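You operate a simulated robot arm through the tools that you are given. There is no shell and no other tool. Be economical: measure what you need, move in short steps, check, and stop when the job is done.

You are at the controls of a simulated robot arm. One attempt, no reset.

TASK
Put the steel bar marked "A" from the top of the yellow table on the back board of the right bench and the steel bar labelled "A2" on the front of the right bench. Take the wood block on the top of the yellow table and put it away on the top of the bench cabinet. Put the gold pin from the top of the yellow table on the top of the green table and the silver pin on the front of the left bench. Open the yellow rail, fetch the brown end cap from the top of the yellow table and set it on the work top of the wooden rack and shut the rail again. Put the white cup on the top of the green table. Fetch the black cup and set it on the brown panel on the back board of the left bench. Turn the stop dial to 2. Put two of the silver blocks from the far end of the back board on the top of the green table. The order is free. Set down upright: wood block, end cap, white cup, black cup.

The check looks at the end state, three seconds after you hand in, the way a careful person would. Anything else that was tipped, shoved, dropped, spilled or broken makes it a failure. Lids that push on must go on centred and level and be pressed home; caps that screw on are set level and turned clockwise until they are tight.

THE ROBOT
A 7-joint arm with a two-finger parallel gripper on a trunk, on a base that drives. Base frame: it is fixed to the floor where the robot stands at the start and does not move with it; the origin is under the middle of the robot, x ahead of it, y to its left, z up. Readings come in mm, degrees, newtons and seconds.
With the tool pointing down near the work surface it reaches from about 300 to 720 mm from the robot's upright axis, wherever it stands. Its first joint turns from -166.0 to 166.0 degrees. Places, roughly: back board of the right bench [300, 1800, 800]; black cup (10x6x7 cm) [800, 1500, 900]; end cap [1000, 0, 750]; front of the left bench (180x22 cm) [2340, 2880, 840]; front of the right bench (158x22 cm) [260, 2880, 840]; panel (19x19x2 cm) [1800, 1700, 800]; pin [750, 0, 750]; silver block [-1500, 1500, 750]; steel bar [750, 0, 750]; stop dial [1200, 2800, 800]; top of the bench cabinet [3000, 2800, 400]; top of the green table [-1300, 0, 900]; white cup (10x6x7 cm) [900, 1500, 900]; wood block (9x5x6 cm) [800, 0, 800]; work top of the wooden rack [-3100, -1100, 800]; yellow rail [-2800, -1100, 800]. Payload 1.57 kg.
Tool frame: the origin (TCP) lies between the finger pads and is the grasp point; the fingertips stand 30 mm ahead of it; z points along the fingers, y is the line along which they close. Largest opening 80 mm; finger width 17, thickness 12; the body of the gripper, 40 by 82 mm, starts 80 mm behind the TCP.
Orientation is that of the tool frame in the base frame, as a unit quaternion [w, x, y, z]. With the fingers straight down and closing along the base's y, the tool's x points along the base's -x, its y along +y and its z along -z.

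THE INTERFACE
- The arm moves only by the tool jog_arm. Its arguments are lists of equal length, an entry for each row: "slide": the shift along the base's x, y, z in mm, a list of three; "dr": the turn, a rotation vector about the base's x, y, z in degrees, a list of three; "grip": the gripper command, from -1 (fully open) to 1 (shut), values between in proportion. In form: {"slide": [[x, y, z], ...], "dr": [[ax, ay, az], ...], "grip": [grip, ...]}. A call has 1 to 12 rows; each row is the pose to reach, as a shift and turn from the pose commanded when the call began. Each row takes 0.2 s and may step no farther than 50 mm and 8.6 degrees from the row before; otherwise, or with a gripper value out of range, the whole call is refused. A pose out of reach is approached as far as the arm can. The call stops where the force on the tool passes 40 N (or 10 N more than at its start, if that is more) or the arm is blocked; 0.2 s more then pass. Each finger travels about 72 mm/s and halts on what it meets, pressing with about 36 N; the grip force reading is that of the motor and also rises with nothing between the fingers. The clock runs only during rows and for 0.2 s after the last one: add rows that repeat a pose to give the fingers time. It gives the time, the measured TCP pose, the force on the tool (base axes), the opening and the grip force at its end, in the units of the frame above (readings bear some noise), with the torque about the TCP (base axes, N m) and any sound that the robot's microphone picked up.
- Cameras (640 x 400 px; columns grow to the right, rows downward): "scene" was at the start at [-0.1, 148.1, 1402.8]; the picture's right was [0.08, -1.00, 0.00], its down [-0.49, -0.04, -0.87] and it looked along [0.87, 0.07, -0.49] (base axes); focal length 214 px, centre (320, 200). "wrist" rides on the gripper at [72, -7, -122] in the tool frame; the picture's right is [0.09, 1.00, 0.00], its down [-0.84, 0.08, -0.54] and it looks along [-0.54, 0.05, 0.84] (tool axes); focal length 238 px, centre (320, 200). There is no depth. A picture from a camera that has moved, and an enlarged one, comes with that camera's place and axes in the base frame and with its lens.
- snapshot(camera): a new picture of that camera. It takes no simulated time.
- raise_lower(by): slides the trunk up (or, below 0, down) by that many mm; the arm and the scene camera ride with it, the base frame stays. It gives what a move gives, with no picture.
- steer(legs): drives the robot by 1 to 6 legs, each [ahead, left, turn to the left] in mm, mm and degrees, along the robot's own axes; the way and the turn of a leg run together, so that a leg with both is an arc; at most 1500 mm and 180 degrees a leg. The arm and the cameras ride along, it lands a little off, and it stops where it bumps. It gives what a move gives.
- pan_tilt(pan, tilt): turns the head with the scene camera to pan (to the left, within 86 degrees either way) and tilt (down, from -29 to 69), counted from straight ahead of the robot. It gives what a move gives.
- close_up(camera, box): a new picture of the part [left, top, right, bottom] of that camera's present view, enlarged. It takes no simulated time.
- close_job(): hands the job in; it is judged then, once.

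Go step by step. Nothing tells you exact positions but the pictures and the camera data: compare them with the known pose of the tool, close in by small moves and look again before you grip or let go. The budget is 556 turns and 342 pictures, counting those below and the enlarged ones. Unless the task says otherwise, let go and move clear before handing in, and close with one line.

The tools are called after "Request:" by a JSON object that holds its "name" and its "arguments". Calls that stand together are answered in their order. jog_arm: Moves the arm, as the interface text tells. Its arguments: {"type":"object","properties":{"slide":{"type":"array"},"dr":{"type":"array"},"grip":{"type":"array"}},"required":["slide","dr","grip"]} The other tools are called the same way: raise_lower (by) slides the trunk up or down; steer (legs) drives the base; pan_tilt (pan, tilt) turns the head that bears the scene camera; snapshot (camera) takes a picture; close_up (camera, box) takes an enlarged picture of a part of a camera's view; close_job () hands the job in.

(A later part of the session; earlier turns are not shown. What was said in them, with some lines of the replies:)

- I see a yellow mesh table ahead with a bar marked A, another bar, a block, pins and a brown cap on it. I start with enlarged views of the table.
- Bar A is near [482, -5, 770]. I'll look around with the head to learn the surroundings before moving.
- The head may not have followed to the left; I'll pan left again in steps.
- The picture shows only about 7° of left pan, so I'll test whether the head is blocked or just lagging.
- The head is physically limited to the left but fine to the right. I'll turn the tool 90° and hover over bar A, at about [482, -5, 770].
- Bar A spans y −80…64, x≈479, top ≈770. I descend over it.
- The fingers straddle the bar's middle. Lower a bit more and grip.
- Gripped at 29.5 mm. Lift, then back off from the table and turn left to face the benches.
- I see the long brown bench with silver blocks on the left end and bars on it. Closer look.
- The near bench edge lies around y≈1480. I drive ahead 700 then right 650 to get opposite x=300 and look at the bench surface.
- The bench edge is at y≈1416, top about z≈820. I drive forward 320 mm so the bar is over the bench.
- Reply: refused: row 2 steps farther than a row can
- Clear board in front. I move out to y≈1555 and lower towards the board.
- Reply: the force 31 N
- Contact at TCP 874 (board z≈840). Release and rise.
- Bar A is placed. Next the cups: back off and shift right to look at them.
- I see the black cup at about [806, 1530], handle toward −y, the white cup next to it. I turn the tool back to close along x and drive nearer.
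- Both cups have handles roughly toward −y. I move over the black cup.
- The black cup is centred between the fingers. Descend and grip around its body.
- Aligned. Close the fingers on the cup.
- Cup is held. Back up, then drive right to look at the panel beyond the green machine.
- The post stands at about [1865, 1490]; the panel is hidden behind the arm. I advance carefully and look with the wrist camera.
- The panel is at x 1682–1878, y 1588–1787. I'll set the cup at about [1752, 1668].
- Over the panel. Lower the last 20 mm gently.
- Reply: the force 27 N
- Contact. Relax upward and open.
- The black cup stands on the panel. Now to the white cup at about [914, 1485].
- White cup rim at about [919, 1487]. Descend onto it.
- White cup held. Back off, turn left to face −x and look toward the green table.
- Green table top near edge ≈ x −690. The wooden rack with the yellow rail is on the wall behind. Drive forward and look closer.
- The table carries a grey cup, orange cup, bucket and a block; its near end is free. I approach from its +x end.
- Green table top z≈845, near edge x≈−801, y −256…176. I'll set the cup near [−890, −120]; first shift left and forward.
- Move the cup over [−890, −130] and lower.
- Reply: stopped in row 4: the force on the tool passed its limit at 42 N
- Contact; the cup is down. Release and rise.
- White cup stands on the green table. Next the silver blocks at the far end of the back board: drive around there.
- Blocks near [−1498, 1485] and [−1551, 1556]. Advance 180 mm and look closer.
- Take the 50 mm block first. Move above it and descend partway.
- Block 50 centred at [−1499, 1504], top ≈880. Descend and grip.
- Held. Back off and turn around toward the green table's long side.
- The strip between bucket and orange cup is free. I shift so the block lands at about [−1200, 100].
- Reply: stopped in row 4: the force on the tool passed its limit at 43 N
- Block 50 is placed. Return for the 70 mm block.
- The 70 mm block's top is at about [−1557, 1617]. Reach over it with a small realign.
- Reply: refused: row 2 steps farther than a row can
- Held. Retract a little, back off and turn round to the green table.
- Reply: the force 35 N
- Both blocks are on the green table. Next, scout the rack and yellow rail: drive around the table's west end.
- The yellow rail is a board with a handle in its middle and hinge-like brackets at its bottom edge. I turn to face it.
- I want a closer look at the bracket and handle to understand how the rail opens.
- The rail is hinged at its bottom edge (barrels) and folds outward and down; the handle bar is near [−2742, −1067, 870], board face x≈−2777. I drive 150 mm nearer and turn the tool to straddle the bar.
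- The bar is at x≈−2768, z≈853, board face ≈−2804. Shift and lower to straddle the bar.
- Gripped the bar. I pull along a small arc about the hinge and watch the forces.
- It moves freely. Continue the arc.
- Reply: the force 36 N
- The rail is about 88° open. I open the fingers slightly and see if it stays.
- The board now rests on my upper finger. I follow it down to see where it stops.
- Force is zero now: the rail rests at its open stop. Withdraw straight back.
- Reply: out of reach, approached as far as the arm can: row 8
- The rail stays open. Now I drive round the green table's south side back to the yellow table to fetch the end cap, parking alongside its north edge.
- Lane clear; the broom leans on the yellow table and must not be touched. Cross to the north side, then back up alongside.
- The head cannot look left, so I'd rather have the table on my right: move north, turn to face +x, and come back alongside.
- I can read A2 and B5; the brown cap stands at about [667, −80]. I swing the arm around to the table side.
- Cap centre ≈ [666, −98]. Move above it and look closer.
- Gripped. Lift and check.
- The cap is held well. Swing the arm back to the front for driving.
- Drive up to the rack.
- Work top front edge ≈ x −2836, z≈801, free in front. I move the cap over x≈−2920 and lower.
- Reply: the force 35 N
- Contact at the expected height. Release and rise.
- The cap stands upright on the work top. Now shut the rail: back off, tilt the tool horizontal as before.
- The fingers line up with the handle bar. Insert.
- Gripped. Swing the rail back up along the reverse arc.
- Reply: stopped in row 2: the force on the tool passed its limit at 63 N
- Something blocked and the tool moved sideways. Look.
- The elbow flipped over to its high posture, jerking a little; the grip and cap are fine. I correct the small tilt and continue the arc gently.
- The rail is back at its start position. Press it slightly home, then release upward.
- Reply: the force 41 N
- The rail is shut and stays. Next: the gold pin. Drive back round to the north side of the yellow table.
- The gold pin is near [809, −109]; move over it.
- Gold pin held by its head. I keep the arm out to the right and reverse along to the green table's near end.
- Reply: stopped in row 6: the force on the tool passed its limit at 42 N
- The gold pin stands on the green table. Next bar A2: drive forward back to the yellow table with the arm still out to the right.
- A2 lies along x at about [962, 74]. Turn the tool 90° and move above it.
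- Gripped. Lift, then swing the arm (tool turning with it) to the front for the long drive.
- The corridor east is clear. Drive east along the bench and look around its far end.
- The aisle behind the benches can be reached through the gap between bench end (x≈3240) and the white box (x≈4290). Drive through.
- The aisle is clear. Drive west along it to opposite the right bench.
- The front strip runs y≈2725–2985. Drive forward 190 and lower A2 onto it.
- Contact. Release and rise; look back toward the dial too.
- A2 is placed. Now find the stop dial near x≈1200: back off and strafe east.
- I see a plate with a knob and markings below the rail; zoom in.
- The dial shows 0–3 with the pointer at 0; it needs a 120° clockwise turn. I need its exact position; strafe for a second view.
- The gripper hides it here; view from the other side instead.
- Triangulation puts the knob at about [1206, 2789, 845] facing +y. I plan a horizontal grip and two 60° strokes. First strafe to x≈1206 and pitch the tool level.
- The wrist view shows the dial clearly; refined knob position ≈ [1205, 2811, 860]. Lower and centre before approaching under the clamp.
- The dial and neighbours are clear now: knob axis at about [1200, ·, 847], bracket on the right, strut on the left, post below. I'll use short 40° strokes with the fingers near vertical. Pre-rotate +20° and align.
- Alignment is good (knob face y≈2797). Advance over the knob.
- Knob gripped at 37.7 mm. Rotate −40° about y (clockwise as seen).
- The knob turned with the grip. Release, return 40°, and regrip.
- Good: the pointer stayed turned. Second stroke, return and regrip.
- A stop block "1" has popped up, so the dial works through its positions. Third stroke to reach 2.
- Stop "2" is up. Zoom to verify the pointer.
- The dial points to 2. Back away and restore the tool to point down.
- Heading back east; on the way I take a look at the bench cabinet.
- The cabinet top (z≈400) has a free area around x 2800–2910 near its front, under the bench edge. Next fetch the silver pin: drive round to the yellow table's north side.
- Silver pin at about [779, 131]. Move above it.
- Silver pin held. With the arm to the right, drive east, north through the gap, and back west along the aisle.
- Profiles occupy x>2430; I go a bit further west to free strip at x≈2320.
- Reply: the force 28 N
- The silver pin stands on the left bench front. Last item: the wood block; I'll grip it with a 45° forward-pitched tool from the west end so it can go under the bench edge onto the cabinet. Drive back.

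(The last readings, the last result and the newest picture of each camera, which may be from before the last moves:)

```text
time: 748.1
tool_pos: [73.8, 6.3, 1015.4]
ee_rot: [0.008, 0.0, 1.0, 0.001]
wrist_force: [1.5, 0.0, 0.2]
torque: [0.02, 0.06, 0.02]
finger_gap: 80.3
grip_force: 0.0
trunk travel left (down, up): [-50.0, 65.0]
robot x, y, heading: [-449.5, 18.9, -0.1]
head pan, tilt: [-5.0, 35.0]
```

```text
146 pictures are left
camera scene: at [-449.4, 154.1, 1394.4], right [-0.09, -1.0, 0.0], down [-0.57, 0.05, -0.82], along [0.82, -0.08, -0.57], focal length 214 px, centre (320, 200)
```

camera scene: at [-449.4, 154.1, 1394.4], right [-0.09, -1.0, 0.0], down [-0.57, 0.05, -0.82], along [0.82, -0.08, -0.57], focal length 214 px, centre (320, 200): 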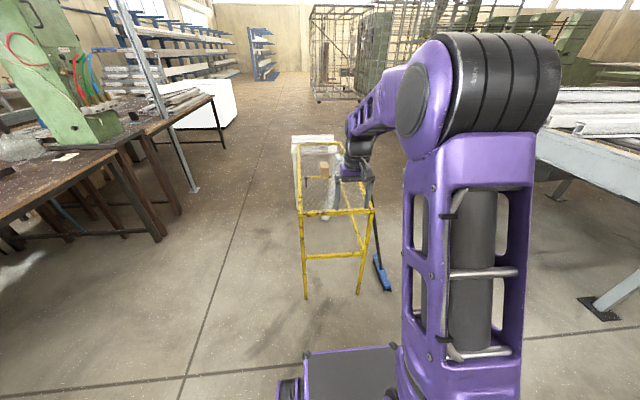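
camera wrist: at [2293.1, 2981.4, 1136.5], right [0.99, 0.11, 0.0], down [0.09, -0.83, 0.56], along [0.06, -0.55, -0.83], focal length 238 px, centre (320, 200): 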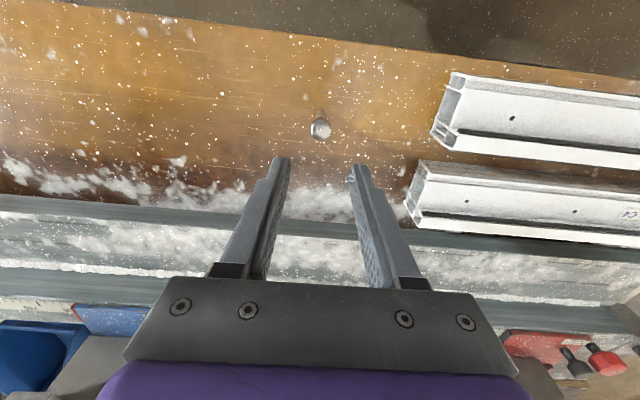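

Pitch the tool 45° forward and drive up to the table's west end.

Request:
{"name": "jog_arm", "arguments": {"slide": [[5, 2, 0], [10, 4, 0], [15, 6, 0], [20, 8, 0], [25, 9, 0], [30, 9, 0]], "dr": [[0, -8, 0], [0, -16, 0], [0, -24, 0], [0, -32, 0], [0, -39, 0], [0, -45, 0]], "grip": [-1, -1, -1, -1, -1, -1]}}

Request:
{"name": "steer", "arguments": {"legs": [[435, 0, 0]]}}

Request:
{"name": "snapshot", "arguments": {"camera": "wrist"}}

Request:
{"name": "snapshot", "arguments": {"camera": "scene"}}

```text
time: 749.5
tool_pos: [103.2, 15.2, 1015.7]
ee_rot: [0.39, -0.002, 0.921, 0.001]
wrist_force: [0.1, -0.1, 0.2]
torque: [0.0, 0.02, 0.0]
finger_gap: 80.1
grip_force: 0.0
trunk travel left (down, up): [-50.0, 65.0]
robot x, y, heading: [-449.2, 21.8, -0.3]
head pan, tilt: [-5.0, 35.0]
```

```text
time: 752.2
tool_pos: [539.1, 12.0, 1015.7]
ee_rot: [0.39, 0.0, 0.921, 0.0]
wrist_force: [-0.6, 0.1, -0.1]
torque: [0.01, -0.02, -0.02]
finger_gap: 80.0
grip_force: 0.0
trunk travel left (down, up): [-50.0, 65.0]
robot x, y, heading: [-12.9, 14.0, -0.0]
head pan, tilt: [-5.0, 35.0]
```

```text
145 pictures are left
camera wrist: at [402.0, 5.0, 1048.5], right [-0.07, 1.0, -0.07], down [0.19, 0.08, 0.98], along [0.98, 0.05, -0.2], focal length 238 px, centre (320, 200)
```

wrist: 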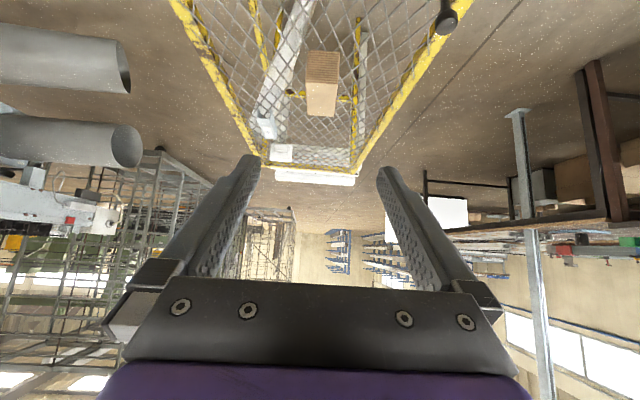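

```text
144 pictures are left
camera scene: at [-13.4, 151.9, 1394.5], right [-0.09, -1.0, 0.0], down [-0.57, 0.05, -0.82], along [0.82, -0.08, -0.57], focal length 214 px, centre (320, 200)
```

scene: 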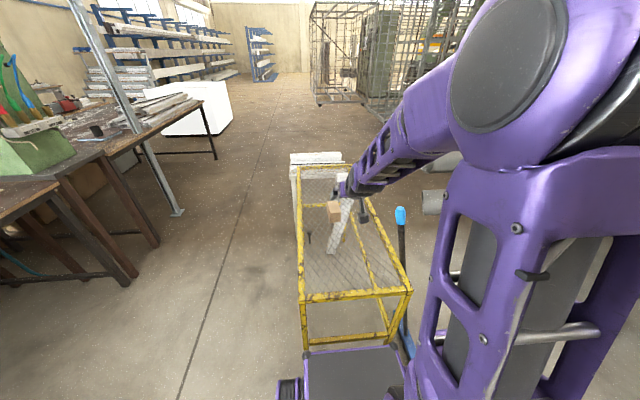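

Block: x 706–800, y≈13, top ≈812. Approach along the tool direction.

Request:
{"name": "jog_arm", "arguments": {"slide": [[25, 0, -35], [50, 0, -70], [76, 1, -105]], "dr": [[0, 0, 0], [0, 0, 0], [0, 0, 0]], "grip": [-1, -1, -1]}}

Request:
{"name": "snapshot", "arguments": {"camera": "wrist"}}

Request:
{"name": "snapshot", "arguments": {"camera": "scene"}}

```text
time: 753.0
tool_pos: [614.4, 11.9, 907.6]
ee_rot: [0.389, -0.001, 0.921, 0.001]
wrist_force: [-0.9, 0.4, -0.2]
torque: [0.0, 0.01, -0.01]
finger_gap: 79.7
grip_force: 0.0
trunk travel left (down, up): [-50.0, 65.0]
robot x, y, heading: [-11.0, 19.0, -0.3]
head pan, tilt: [-5.0, 35.0]
```

```text
143 pictures are left
camera wrist: at [477.9, 5.0, 942.9], right [-0.07, 1.0, -0.07], down [0.19, 0.08, 0.98], along [0.98, 0.05, -0.2], focal length 238 px, centre (320, 200)
```

wrist: 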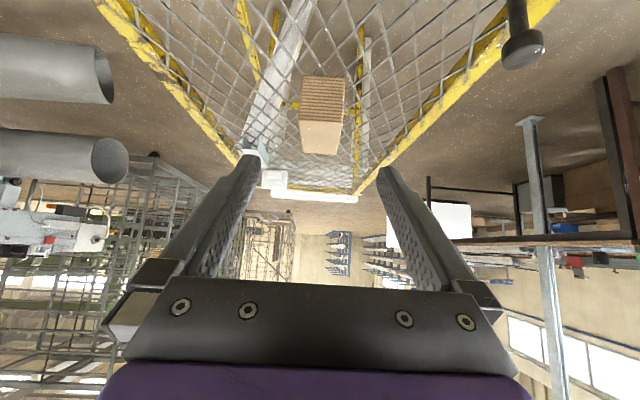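

```text
142 pictures are left
camera scene: at [-13.7, 152.0, 1394.5], right [-0.09, -1.0, 0.0], down [-0.57, 0.05, -0.82], along [0.82, -0.08, -0.57], focal length 214 px, centre (320, 200)
```

scene: 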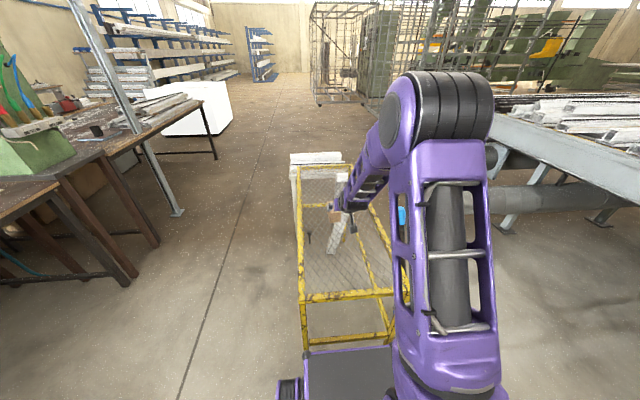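

Request:
{"name": "jog_arm", "arguments": {"slide": [[30, 0, -30], [60, 1, -60], [85, 1, -85], [105, 1, -105]], "dr": [[0, 0, 0], [0, 0, 0], [0, 0, 0], [0, 0, 0]], "grip": [-1, -1, -1, -1]}}

Request:
{"name": "snapshot", "arguments": {"camera": "wrist"}}

Request:
{"name": "close_up", "arguments": {"camera": "scene", "box": [280, 140, 440, 270]}}

```text
time: 754.0
tool_pos: [720.9, 13.2, 805.2]
ee_rot: [0.39, -0.001, 0.921, 0.0]
wrist_force: [0.8, 0.4, -0.4]
torque: [-0.01, 0.0, -0.02]
finger_gap: 80.3
grip_force: 0.1
trunk travel left (down, up): [-50.0, 65.0]
robot x, y, heading: [-11.5, 17.5, -0.2]
head pan, tilt: [-5.0, 35.0]
```

```text
141 pictures are left
camera wrist: at [583.3, 6.5, 837.6], right [-0.07, 1.0, -0.07], down [0.19, 0.08, 0.98], along [0.98, 0.05, -0.2], focal length 238 px, centre (320, 200)
```

wrist: 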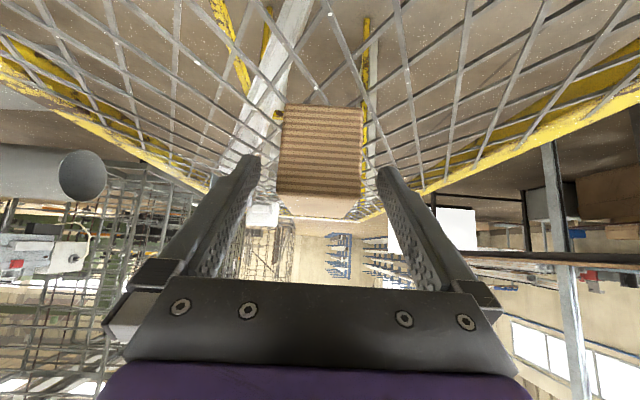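

```text
3.08 times, centred on (360, 205) of scene
camera zoom: at [-13.5, 151.9, 1394.5], right [-0.09, -1.0, 0.0], down [-0.57, 0.05, -0.82], along [0.82, -0.08, -0.57], focal length 660 px, centre (197, 185)
```

zoom: 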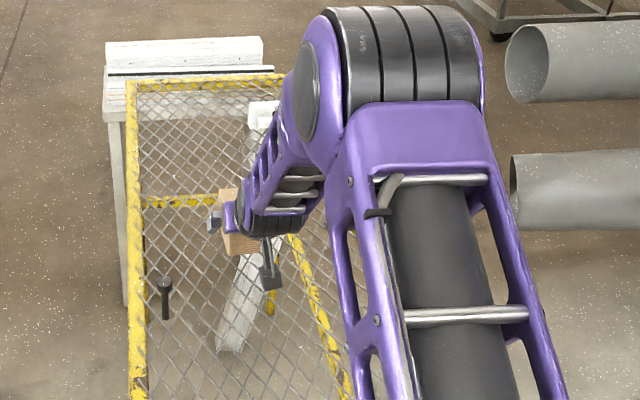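

Request:
{"name": "jog_arm", "arguments": {"slide": [[8, 0, -8], [15, 0, -16], [15, 0, -16], [15, 0, -16], [15, 0, -16], [15, 0, -16], [15, 0, -16]], "dr": [[0, 0, 0], [0, 0, 0], [0, 0, 0], [0, 0, 0], [0, 0, 0], [0, 0, 0], [0, 0, 0]], "grip": [-1, -1, -0.5, 0, 1, 1, 1]}}

Request:
{"name": "jog_arm", "arguments": {"slide": [[0, 0, 12], [-5, 0, 45], [-20, 0, 85], [-45, 0, 120], [-75, 0, 155], [-105, 0, 190]], "dr": [[0, 0, 0], [0, 0, 0], [0, 0, 0], [0, 0, 0], [0, 0, 0], [0, 0, 0]], "grip": [1, 1, 1, 1, 1, 1]}}

Request:
{"name": "snapshot", "arguments": {"camera": "wrist"}}

Request:
{"name": "close_up", "arguments": {"camera": "scene", "box": [280, 140, 440, 270]}}

```text
time: 755.6
tool_pos: [735.2, 14.8, 788.6]
ee_rot: [0.39, -0.001, 0.921, 0.0]
wrist_force: [0.7, -0.3, 0.8]
torque: [0.08, -0.1, -0.01]
finger_gap: 49.9
grip_force: 35.8
trunk travel left (down, up): [-50.0, 65.0]
robot x, y, heading: [-11.5, 15.5, -0.3]
head pan, tilt: [-5.0, 35.0]
```

```text
time: 757.0
tool_pos: [630.5, 15.1, 978.3]
ee_rot: [0.389, -0.001, 0.921, 0.0]
wrist_force: [0.9, -0.7, -2.1]
torque: [0.02, 0.03, 0.0]
finger_gap: 49.9
grip_force: 36.3
trunk travel left (down, up): [-50.0, 65.0]
robot x, y, heading: [-8.9, 19.2, -0.3]
head pan, tilt: [-5.0, 35.0]
```

```text
139 pictures are left
camera wrist: at [493.9, 8.1, 1012.2], right [-0.07, 1.0, -0.07], down [0.19, 0.08, 0.98], along [0.98, 0.05, -0.2], focal length 238 px, centre (320, 200)
```

wrist: 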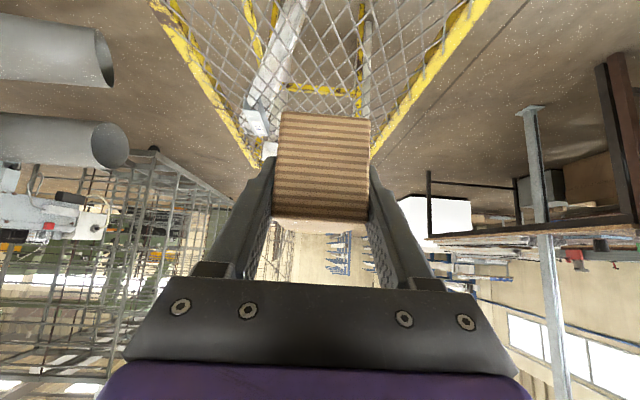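

```text
3.08 times, centred on (360, 205) of scene
camera zoom: at [-13.0, 151.9, 1394.4], right [-0.09, -1.0, 0.0], down [-0.57, 0.05, -0.82], along [0.82, -0.08, -0.57], focal length 660 px, centre (197, 185)
```

zoom: 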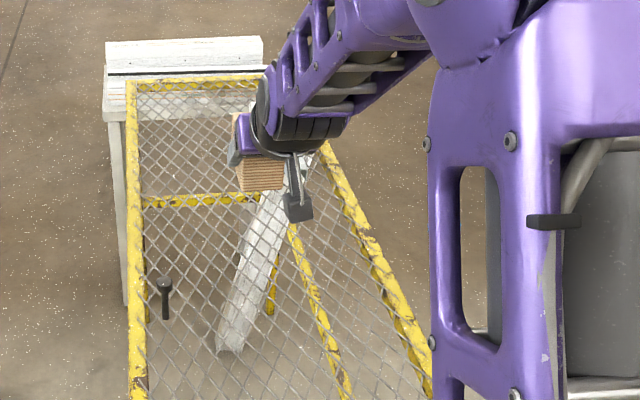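

The block is held level. Drive back out and round to the north aisle with the arm forward.

Request:
{"name": "steer", "arguments": {"legs": [[-440, 0, 0.3], [0, 680, 0], [1400, 0, 0], [1400, 0, 0]]}}

Request:
{"name": "steer", "arguments": {"legs": [[1400, 0, 0], [0, 0, 90]]}}

```text
time: 779.4
tool_pos: [2987.9, 719.4, 978.3]
ee_rot: [0.39, -0.008, 0.921, 0.003]
wrist_force: [-0.5, 0.7, -3.1]
torque: [-0.02, 0.1, 0.03]
finger_gap: 49.6
grip_force: 36.6
trunk travel left (down, up): [-50.0, 65.0]
robot x, y, heading: [2347.9, 713.5, 0.4]
head pan, tilt: [-5.0, 35.0]
```

```text
time: 790.3
tool_pos: [3753.6, 1364.0, 979.2]
ee_rot: [0.275, -0.651, 0.651, 0.276]
wrist_force: [0.1, 0.3, -2.0]
torque: [-0.03, 0.0, 0.0]
finger_gap: 49.6
grip_force: 36.0
trunk travel left (down, up): [-50.0, 65.0]
robot x, y, heading: [3747.3, 723.0, 89.7]
head pan, tilt: [-5.0, 35.0]
```

Request:
{"name": "steer", "arguments": {"legs": [[1500, 0, 0], [1500, 0, 0], [0, 0, 90], [0, 0, 90]]}}

Request:
{"name": "pan_tilt", "arguments": {"pan": 0, "tilt": 45}}

Request:
{"name": "steer", "arguments": {"legs": [[0, -820, 0]]}}

Request:
{"name": "snapshot", "arguments": {"camera": "scene"}}

Request:
{"name": "snapshot", "arguments": {"camera": "wrist"}}

```text
time: 812.6
tool_pos: [3751.4, 3081.8, 979.8]
ee_rot: [0.277, 0.648, 0.654, -0.274]
wrist_force: [0.5, -0.7, -2.0]
torque: [0.08, -0.03, 0.04]
finger_gap: 49.8
grip_force: 35.9
trunk travel left (down, up): [-50.0, 65.0]
robot x, y, heading: [3752.8, 3723.7, -89.9]
head pan, tilt: [-5.0, 35.0]
```

```text
time: 813.4
tool_pos: [3751.8, 3083.1, 978.5]
ee_rot: [0.277, 0.647, 0.655, -0.274]
wrist_force: [-0.1, -0.7, -1.6]
torque: [0.05, -0.02, -0.03]
finger_gap: 49.6
grip_force: 36.2
trunk travel left (down, up): [-50.0, 65.0]
robot x, y, heading: [3748.9, 3723.2, -89.7]
head pan, tilt: [0.0, 45.0]
```

```text
time: 821.6
tool_pos: [2936.0, 3076.6, 978.8]
ee_rot: [0.277, 0.646, 0.657, -0.273]
wrist_force: [-0.1, 0.0, -2.1]
torque: [0.05, 0.01, 0.0]
finger_gap: 49.4
grip_force: 36.4
trunk travel left (down, up): [-50.0, 65.0]
robot x, y, heading: [2928.5, 3718.0, -89.5]
head pan, tilt: [0.0, 45.0]
```

```text
137 pictures are left
camera scene: at [3069.7, 3731.4, 1379.6], right [-1.0, -0.01, 0.0], down [-0.01, 0.71, -0.71], along [0.01, -0.71, -0.71], focal length 214 px, centre (320, 200)
```

scene: 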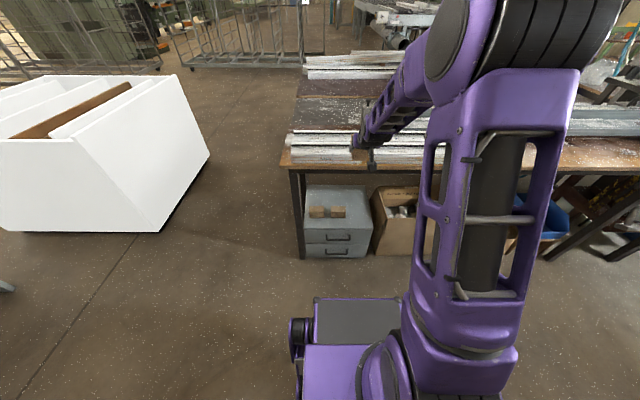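

```text
136 pictures are left
camera wrist: at [2928.1, 3215.0, 1012.1], right [0.99, 0.08, -0.07], down [0.08, -0.19, 0.98], along [0.07, -0.98, -0.2], focal length 238 px, centre (320, 200)
```

wrist: 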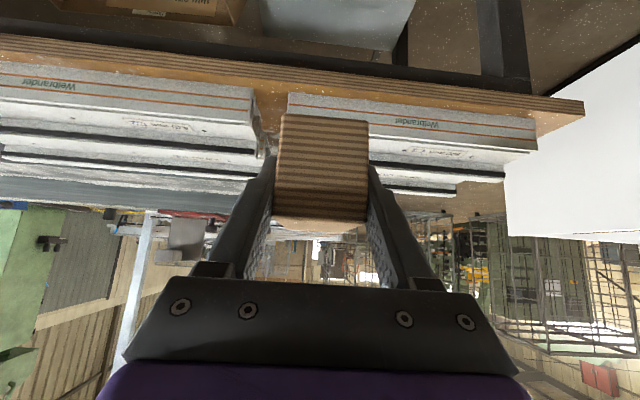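

Request:
{"name": "close_up", "arguments": {"camera": "scene", "box": [280, 130, 420, 270]}}

```text
2.86 times, centred on (350, 200) of scene
camera zoom: at [3069.7, 3731.4, 1379.6], right [-1.0, -0.01, 0.0], down [-0.01, 0.71, -0.71], along [0.01, -0.71, -0.71], focal length 613 px, centre (234, 200)
```

zoom: 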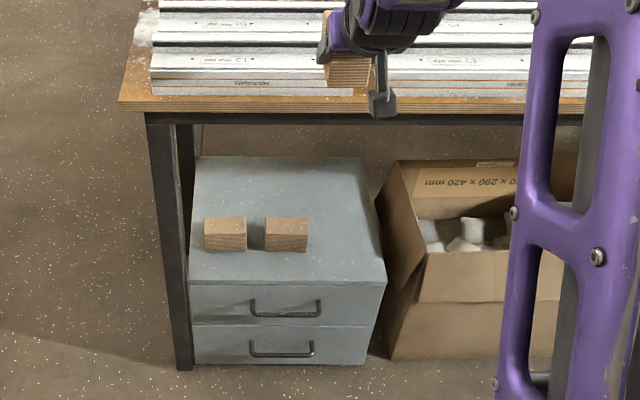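

Target on the cabinet: x≈2850, y≈2925, top z≈405–414. Strafe to align and lower in front of the bench.

Request:
{"name": "steer", "arguments": {"legs": [[0, -84, -0.4]]}}

Request:
{"name": "jog_arm", "arguments": {"slide": [[0, 5, -40], [0, 10, -80], [0, 15, -125], [0, 15, -170], [0, 15, -215], [0, 15, -260], [0, 15, -305]], "dr": [[0, 0, 0], [0, 0, 0], [0, 0, 0], [0, 0, 0], [0, 0, 0], [0, 0, 0], [0, 0, 0]], "grip": [1, 1, 1, 1, 1, 1, 1]}}

Request:
{"name": "snapshot", "arguments": {"camera": "scene"}}

Request:
{"name": "snapshot", "arguments": {"camera": "wrist"}}

```text
time: 823.1
tool_pos: [2848.4, 3076.6, 979.6]
ee_rot: [0.278, 0.648, 0.654, -0.275]
wrist_force: [-0.2, 0.2, -1.7]
torque: [0.05, 0.02, 0.0]
finger_gap: 49.7
grip_force: 35.8
trunk travel left (down, up): [-50.0, 65.0]
robot x, y, heading: [2847.1, 3715.6, -90.1]
head pan, tilt: [0.0, 45.0]
```

```text
time: 824.7
tool_pos: [2849.1, 3091.1, 674.4]
ee_rot: [0.277, 0.648, 0.654, -0.275]
wrist_force: [0.0, -0.3, -1.1]
torque: [0.07, -0.01, -0.02]
finger_gap: 49.8
grip_force: 35.7
trunk travel left (down, up): [-50.0, 65.0]
robot x, y, heading: [2850.4, 3718.2, -90.0]
head pan, tilt: [0.0, 45.0]
```

```text
134 pictures are left
camera scene: at [2986.1, 3730.3, 1379.7], right [-1.0, 0.0, 0.0], down [0.0, 0.71, -0.71], along [0.0, -0.71, -0.71], focal length 214 px, centre (320, 200)
```

scene: 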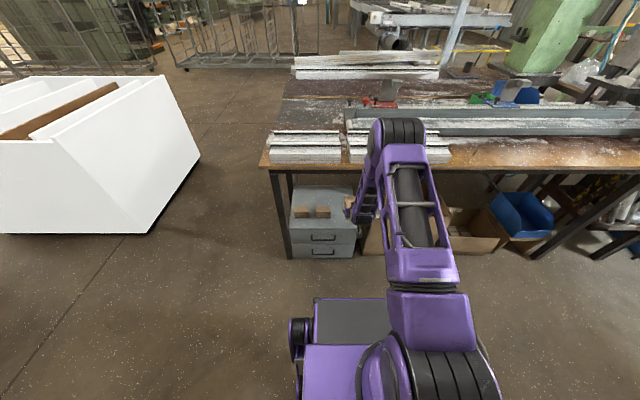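

```text
133 pictures are left
camera wrist: at [2840.5, 3229.3, 707.5], right [1.0, 0.07, -0.07], down [0.08, -0.19, 0.98], along [0.06, -0.98, -0.2], focal length 238 px, centre (320, 200)
```

wrist: 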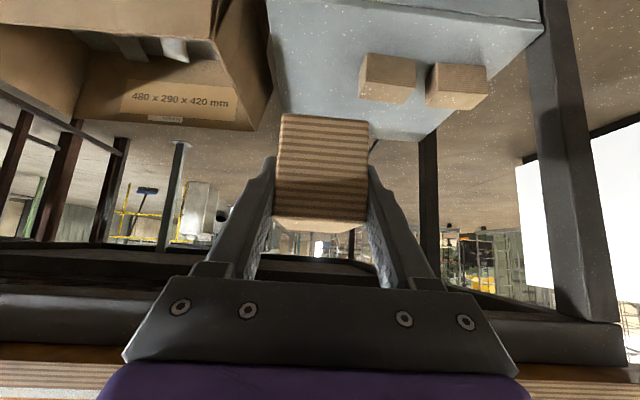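

Request:
{"name": "jog_arm", "arguments": {"slide": [[0, 0, -45], [0, 0, -90], [0, 0, -135], [0, 0, -180]], "dr": [[0, 0, 0], [0, 0, 0], [0, 0, 0], [0, 0, 0]], "grip": [1, 1, 1, 1]}}

Request:
{"name": "snapshot", "arguments": {"camera": "scene"}}

Request:
{"name": "snapshot", "arguments": {"camera": "wrist"}}

```text
time: 825.7
tool_pos: [2848.3, 3093.2, 492.1]
ee_rot: [0.276, 0.649, 0.654, -0.274]
wrist_force: [0.6, 0.0, -1.8]
torque: [0.07, -0.04, -0.04]
finger_gap: 50.0
grip_force: 35.8
trunk travel left (down, up): [-50.0, 65.0]
robot x, y, heading: [2849.1, 3720.2, -89.6]
head pan, tilt: [0.0, 45.0]
```

```text
132 pictures are left
camera scene: at [2986.1, 3730.2, 1379.7], right [-1.0, 0.0, 0.0], down [0.0, 0.71, -0.71], along [0.0, -0.71, -0.71], focal length 214 px, centre (320, 200)
```

scene: 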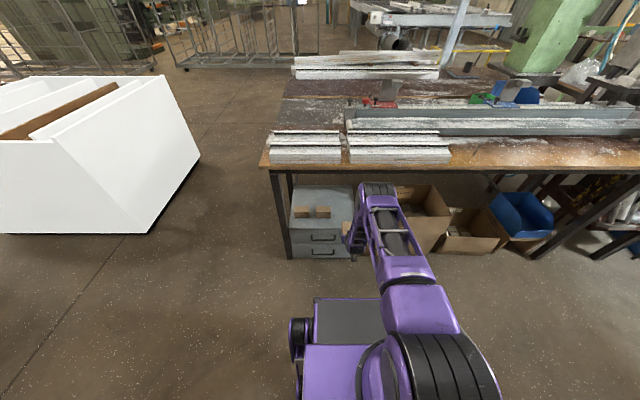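

```text
131 pictures are left
camera wrist: at [2840.6, 3229.1, 525.7], right [1.0, 0.07, -0.07], down [0.08, -0.19, 0.98], along [0.06, -0.98, -0.2], focal length 238 px, centre (320, 200)
```

wrist: 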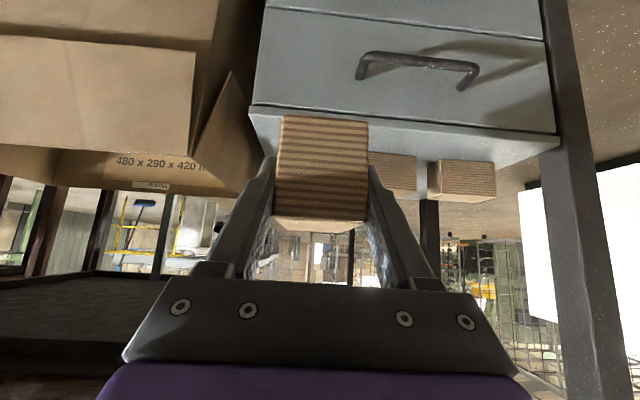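

Geometry looks fine: elbow well in front of the bench. Drive forward 143 mm to bring the block over the cabinet.

Request:
{"name": "steer", "arguments": {"legs": [[100, 0, 0]]}}

Request:
{"name": "snapshot", "arguments": {"camera": "scene"}}

Request:
{"name": "snapshot", "arguments": {"camera": "wrist"}}

```text
time: 826.8
tool_pos: [2846.6, 2992.8, 491.4]
ee_rot: [0.277, 0.649, 0.653, -0.276]
wrist_force: [0.1, -0.4, -1.3]
torque: [0.03, 0.0, 0.03]
finger_gap: 49.5
grip_force: 35.4
trunk travel left (down, up): [-50.0, 65.0]
robot x, y, heading: [2845.6, 3619.8, -90.0]
head pan, tilt: [0.0, 45.0]
```

```text
130 pictures are left
camera scene: at [2986.2, 3630.8, 1379.6], right [-1.0, 0.0, 0.0], down [0.0, 0.71, -0.71], along [0.0, -0.71, -0.71], focal length 214 px, centre (320, 200)
```

scene: 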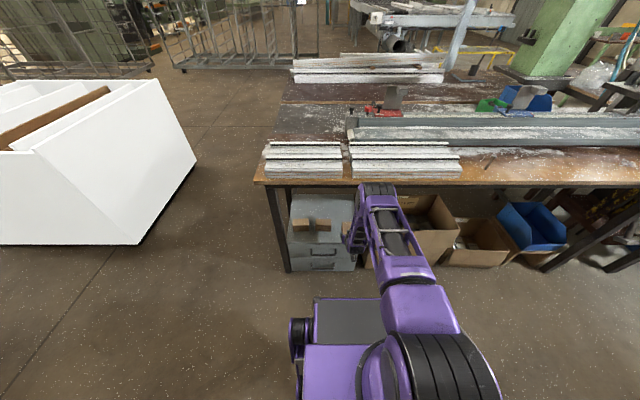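

```text
129 pictures are left
camera wrist: at [2840.2, 3130.1, 526.0], right [1.0, 0.07, -0.07], down [0.08, -0.19, 0.98], along [0.06, -0.98, -0.2], focal length 238 px, centre (320, 200)
```

wrist: 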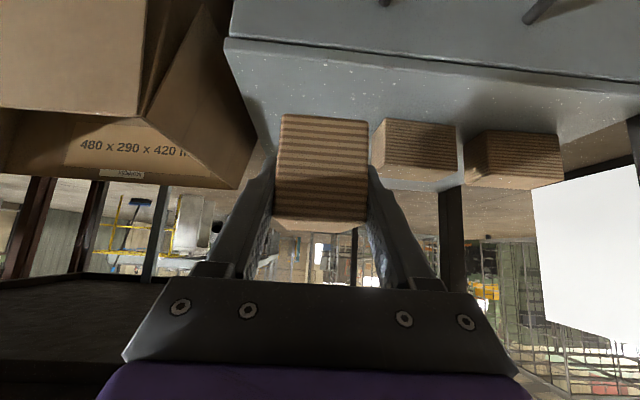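

The block fits between the carton flap and the neighbour block. Move in 35 mm and lower gently.

Request:
{"name": "jog_arm", "arguments": {"slide": [[0, -18, -5], [0, -34, -12], [0, -34, -25], [0, -34, -33]], "dr": [[0, 0, 0], [0, 0, 0], [0, 0, 0], [0, 0, 0]], "grip": [1, 1, 1, 1]}}

Request:
{"name": "snapshot", "arguments": {"camera": "wrist"}}

```text
time: 827.8
tool_pos: [2847.2, 2959.0, 460.3]
ee_rot: [0.276, 0.65, 0.653, -0.274]
wrist_force: [0.1, 0.3, -1.8]
torque: [0.04, 0.0, -0.01]
finger_gap: 49.6
grip_force: 36.2
trunk travel left (down, up): [-50.0, 65.0]
robot x, y, heading: [2845.3, 3620.5, -90.0]
head pan, tilt: [0.0, 45.0]
```

```text
128 pictures are left
camera wrist: at [2840.0, 3096.1, 492.9], right [1.0, 0.07, -0.07], down [0.08, -0.19, 0.98], along [0.06, -0.98, -0.2], focal length 238 px, centre (320, 200)
```

wrist: 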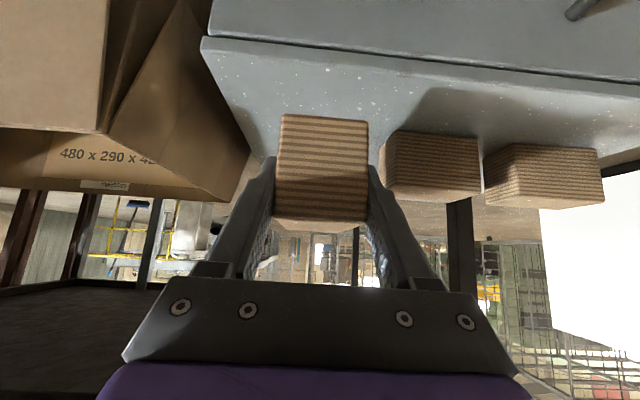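

Request:
{"name": "jog_arm", "arguments": {"slide": [[0, 0, -6], [0, 0, -11], [0, 0, -15], [0, 0, -19], [0, 0, -23], [0, 0, -27], [0, 0, -31]], "dr": [[0, 0, 0], [0, 0, 0], [0, 0, 0], [0, 0, 0], [0, 0, 0], [0, 0, 0], [0, 0, 0]], "grip": [1, 1, 1, 1, 1, 1, 1]}}

Request:
{"name": "snapshot", "arguments": {"camera": "wrist"}}

```text
time: 829.4
tool_pos: [2847.2, 2958.7, 428.0]
ee_rot: [0.277, 0.649, 0.654, -0.274]
wrist_force: [0.5, 0.2, -1.5]
torque: [0.05, 0.01, -0.02]
finger_gap: 49.9
grip_force: 35.5
trunk travel left (down, up): [-50.0, 65.0]
robot x, y, heading: [2848.5, 3617.8, -90.2]
head pan, tilt: [0.0, 45.0]
```

```text
127 pictures are left
camera wrist: at [2840.0, 3096.0, 462.1], right [1.0, 0.07, -0.07], down [0.08, -0.19, 0.98], along [0.06, -0.98, -0.2], focal length 238 px, centre (320, 200)
```

wrist: 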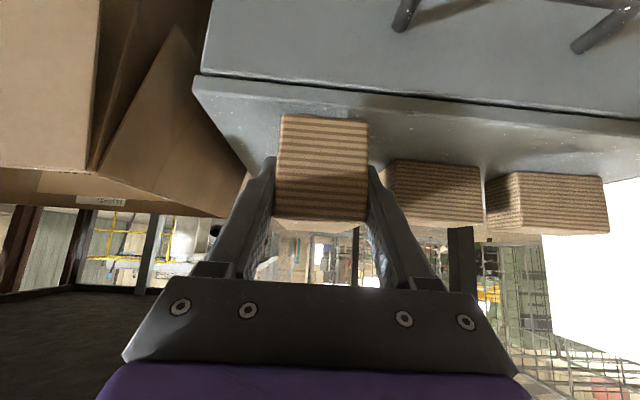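

Request:
{"name": "jog_arm", "arguments": {"slide": [[0, 0, -4], [0, 0, -8], [0, 0, -12], [0, 0, -15], [0, 0, -18], [0, 0, -21]], "dr": [[0, 0, 0], [0, 0, 0], [0, 0, 0], [0, 0, 0], [0, 0, 0], [0, 0, 0]], "grip": [1, 1, 1, 1, 1, 1]}}

Request:
{"name": "snapshot", "arguments": {"camera": "wrist"}}

```text
time: 830.8
tool_pos: [2847.0, 2958.3, 409.5]
ee_rot: [0.278, 0.648, 0.653, -0.276]
wrist_force: [0.3, 2.5, 6.0]
torque: [-0.43, -0.16, 0.04]
finger_gap: 49.7
grip_force: 36.0
trunk travel left (down, up): [-50.0, 65.0]
robot x, y, heading: [2845.4, 3622.5, -90.1]
head pan, tilt: [0.0, 45.0]
```

```text
126 pictures are left
camera wrist: at [2840.2, 3095.1, 442.3], right [1.0, 0.07, -0.07], down [0.08, -0.19, 0.98], along [0.06, -0.98, -0.19], focal length 238 px, centre (320, 200)
```

wrist: 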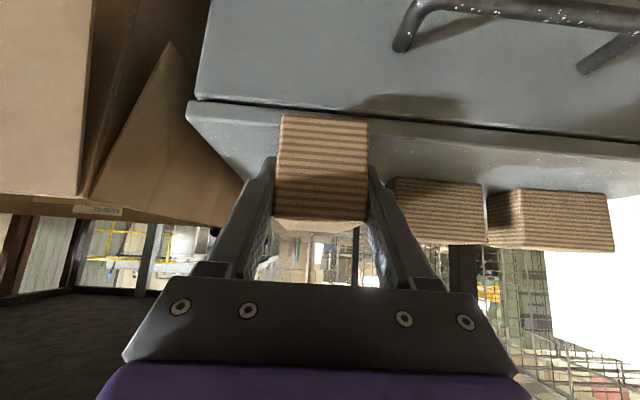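

Contact begins. The near end sits close to the cabinet's front edge, so I lift slightly and move 22 mm further in.

Request:
{"name": "jog_arm", "arguments": {"slide": [[0, 0, 8], [0, -12, 8], [0, -22, 8], [0, -22, 3], [0, -22, 0], [0, -22, -3]], "dr": [[0, 0, 0], [0, 0, 0], [0, 0, 0], [0, 0, 0], [0, 0, 0], [0, 0, 0]], "grip": [1, 1, 1, 1, 1, 1]}}

Request:
{"name": "snapshot", "arguments": {"camera": "wrist"}}

```text
time: 832.2
tool_pos: [2847.0, 2934.1, 409.6]
ee_rot: [0.278, 0.648, 0.653, -0.277]
wrist_force: [0.6, 7.6, 25.5]
torque: [0.84, -0.25, 0.03]
finger_gap: 49.8
grip_force: 36.0
trunk travel left (down, up): [-50.0, 65.0]
robot x, y, heading: [2846.0, 3620.4, -89.9]
head pan, tilt: [0.0, 45.0]
```

```text
125 pictures are left
camera wrist: at [2840.4, 3072.2, 441.5], right [1.0, 0.07, -0.07], down [0.08, -0.19, 0.98], along [0.06, -0.98, -0.19], focal length 238 px, centre (320, 200)
```

wrist: 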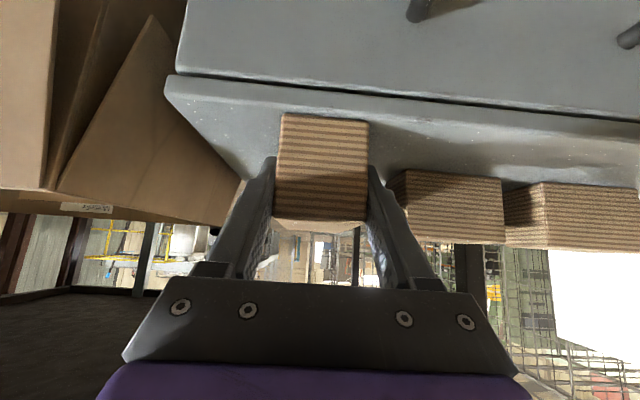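

Good contact, level. Relax, open slightly, and withdraw along the tool direction.

Request:
{"name": "jog_arm", "arguments": {"slide": [[0, 0, 3], [0, 0, 3], [0, 0, 3], [0, 0, 3], [0, 25, 28], [0, 55, 58], [0, 85, 88], [0, 120, 120]], "dr": [[0, 0, 0], [0, 0, 0], [0, 0, 0], [0, 0, 0], [0, 0, 0], [0, 0, 0], [0, 0, 0], [0, 0, 0]], "grip": [0.3, -0.2, -0.45, -0.5, -0.5, -0.5, -0.5, -0.5]}}

Request:
{"name": "snapshot", "arguments": {"camera": "wrist"}}

```text
time: 834.0
tool_pos: [2846.7, 3057.4, 524.4]
ee_rot: [0.277, 0.648, 0.654, -0.274]
wrist_force: [1.0, -0.3, 0.7]
torque: [-0.03, 0.01, 0.01]
finger_gap: 60.0
grip_force: 0.1
trunk travel left (down, up): [-50.0, 65.0]
robot x, y, heading: [2845.0, 3620.2, -90.1]
head pan, tilt: [0.0, 45.0]
```

```text
124 pictures are left
camera wrist: at [2840.2, 3194.7, 558.0], right [1.0, 0.07, -0.07], down [0.08, -0.19, 0.98], along [0.06, -0.98, -0.2], focal length 238 px, centre (320, 200)
```

wrist: 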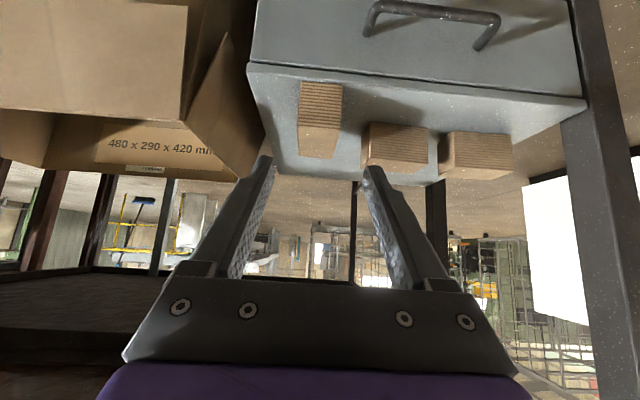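

The wood block stands on the cabinet. Back away and lift the arm clear, then take a final look.

Request:
{"name": "steer", "arguments": {"legs": [[-250, 0, 0]]}}

Request:
{"name": "jog_arm", "arguments": {"slide": [[0, 0, 45], [0, 0, 90], [0, 0, 135], [0, 0, 180], [0, 0, 225], [0, 0, 270], [0, 0, 315], [0, 0, 360]], "dr": [[0, 0, 0], [0, 0, 0], [0, 0, 0], [0, 0, 0], [0, 0, 0], [0, 0, 0], [0, 0, 0], [0, 0, 0]], "grip": [-0.5, -0.5, -0.5, -0.5, -0.5, -0.5, -0.5, -0.5]}}

Request:
{"name": "close_up", "arguments": {"camera": "scene", "box": [260, 130, 460, 290]}}

```text
time: 835.9
tool_pos: [2847.3, 3305.0, 523.8]
ee_rot: [0.276, 0.648, 0.654, -0.275]
wrist_force: [-0.1, -0.3, -1.4]
torque: [0.01, 0.0, 0.01]
finger_gap: 59.9
grip_force: 0.1
trunk travel left (down, up): [-50.0, 65.0]
robot x, y, heading: [2847.3, 3872.4, -90.0]
head pan, tilt: [0.0, 45.0]
```

```text
time: 837.7
tool_pos: [2847.2, 3304.2, 884.9]
ee_rot: [0.277, 0.649, 0.654, -0.275]
wrist_force: [1.0, -0.2, -0.4]
torque: [0.01, 0.01, 0.0]
finger_gap: 59.8
grip_force: 0.1
trunk travel left (down, up): [-50.0, 65.0]
robot x, y, heading: [2845.4, 3869.2, -89.7]
head pan, tilt: [0.0, 45.0]
```

```text
2.50 times, centred on (360, 210) of scene
camera zoom: at [2986.0, 3879.0, 1379.6], right [-1.0, 0.0, 0.0], down [0.0, 0.71, -0.71], along [0.0, -0.71, -0.71], focal length 536 px, centre (220, 175)
```

zoom: 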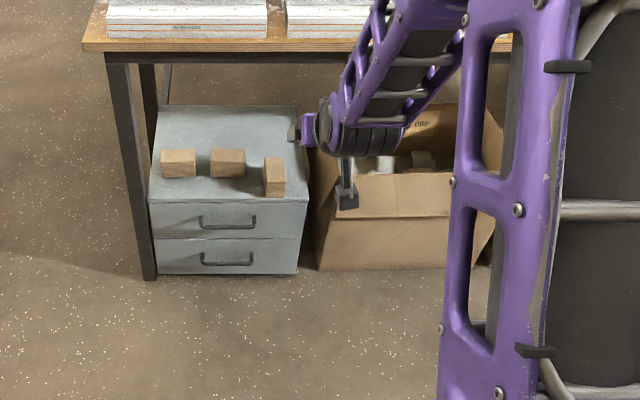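

The block is well placed. One last check of the silver pin and dial from the aisle.

Request:
{"name": "steer", "arguments": {"legs": [[0, -1500, 0]]}}

Request:
{"name": "pan_tilt", "arguments": {"pan": -10, "tilt": 32}}

Request:
{"name": "snapshot", "arguments": {"camera": "scene"}}

```text
time: 852.1
tool_pos: [1367.7, 3295.0, 883.6]
ee_rot: [0.278, 0.645, 0.657, -0.272]
wrist_force: [0.4, 0.0, 0.1]
torque: [-0.02, -0.02, -0.02]
finger_gap: 60.1
grip_force: 0.0
trunk travel left (down, up): [-50.0, 65.0]
robot x, y, heading: [1358.7, 3863.4, -89.3]
head pan, tilt: [0.0, 45.0]
```

```text
time: 852.8
tool_pos: [1367.5, 3295.1, 884.3]
ee_rot: [0.279, 0.645, 0.658, -0.272]
wrist_force: [0.0, -0.3, 0.2]
torque: [-0.02, -0.01, -0.01]
finger_gap: 59.9
grip_force: 0.1
trunk travel left (down, up): [-50.0, 65.0]
robot x, y, heading: [1360.0, 3862.3, -89.3]
head pan, tilt: [-10.0, 32.0]
```

```text
122 pictures are left
camera scene: at [1484.5, 3864.1, 1399.0], right [-0.99, 0.16, 0.0], down [0.09, 0.52, -0.85], along [-0.14, -0.84, -0.53], focal length 214 px, centre (320, 200)
```

scene: 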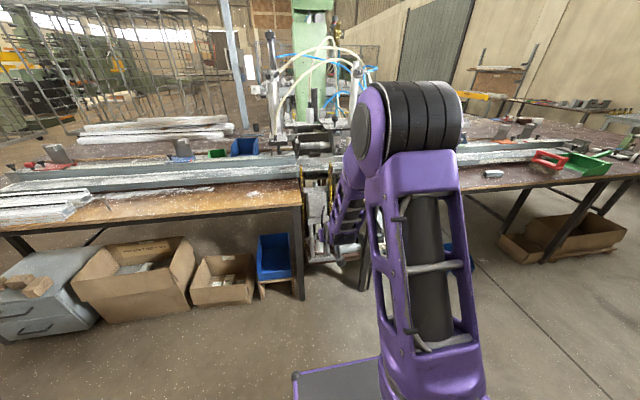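

Request:
{"name": "close_up", "arguments": {"camera": "scene", "box": [60, 150, 220, 240]}}

Request:
{"name": "close_up", "arguments": {"camera": "scene", "box": [270, 140, 360, 210]}}

```text
4.00 times, centred on (140, 195) of scene
camera zoom: at [1484.5, 3864.1, 1399.0], right [-0.99, 0.16, 0.0], down [0.09, 0.52, -0.85], along [-0.14, -0.84, -0.53], focal length 858 px, centre (1040, 220)
```

zoom: 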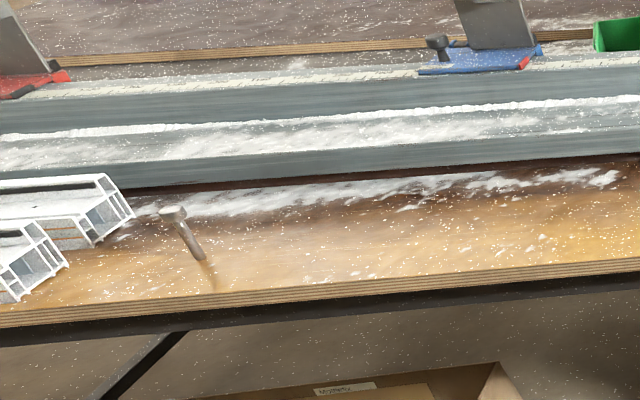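

```text
5.71 times, centred on (315, 175) of scene
camera zoom: at [1484.5, 3864.1, 1399.0], right [-0.99, 0.16, 0.0], down [0.09, 0.52, -0.85], along [-0.14, -0.84, -0.53], focal length 1226 px, centre (349, 343)
```

zoom: 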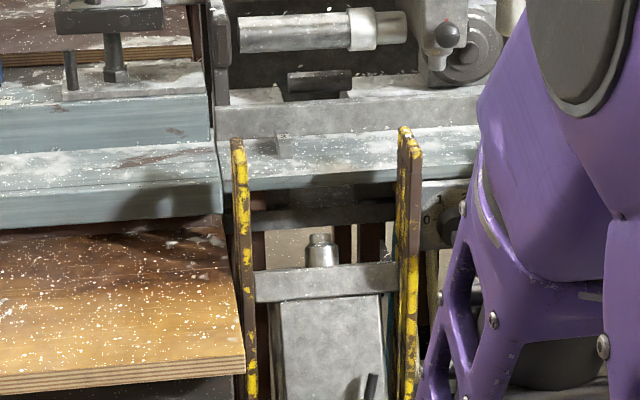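

Everything checks out: the silver pin is standing, the stop for position 2 is up, and the gripper is empty and clear. Handing in.

Request:
{"name": "close_job", "arguments": {}}

```text
The job is handed in.
```

The job is handed in: every item was seen in its place after I set it down, the yellow rail was shut again with the end cap on the work top, and the stop dial points to 2.
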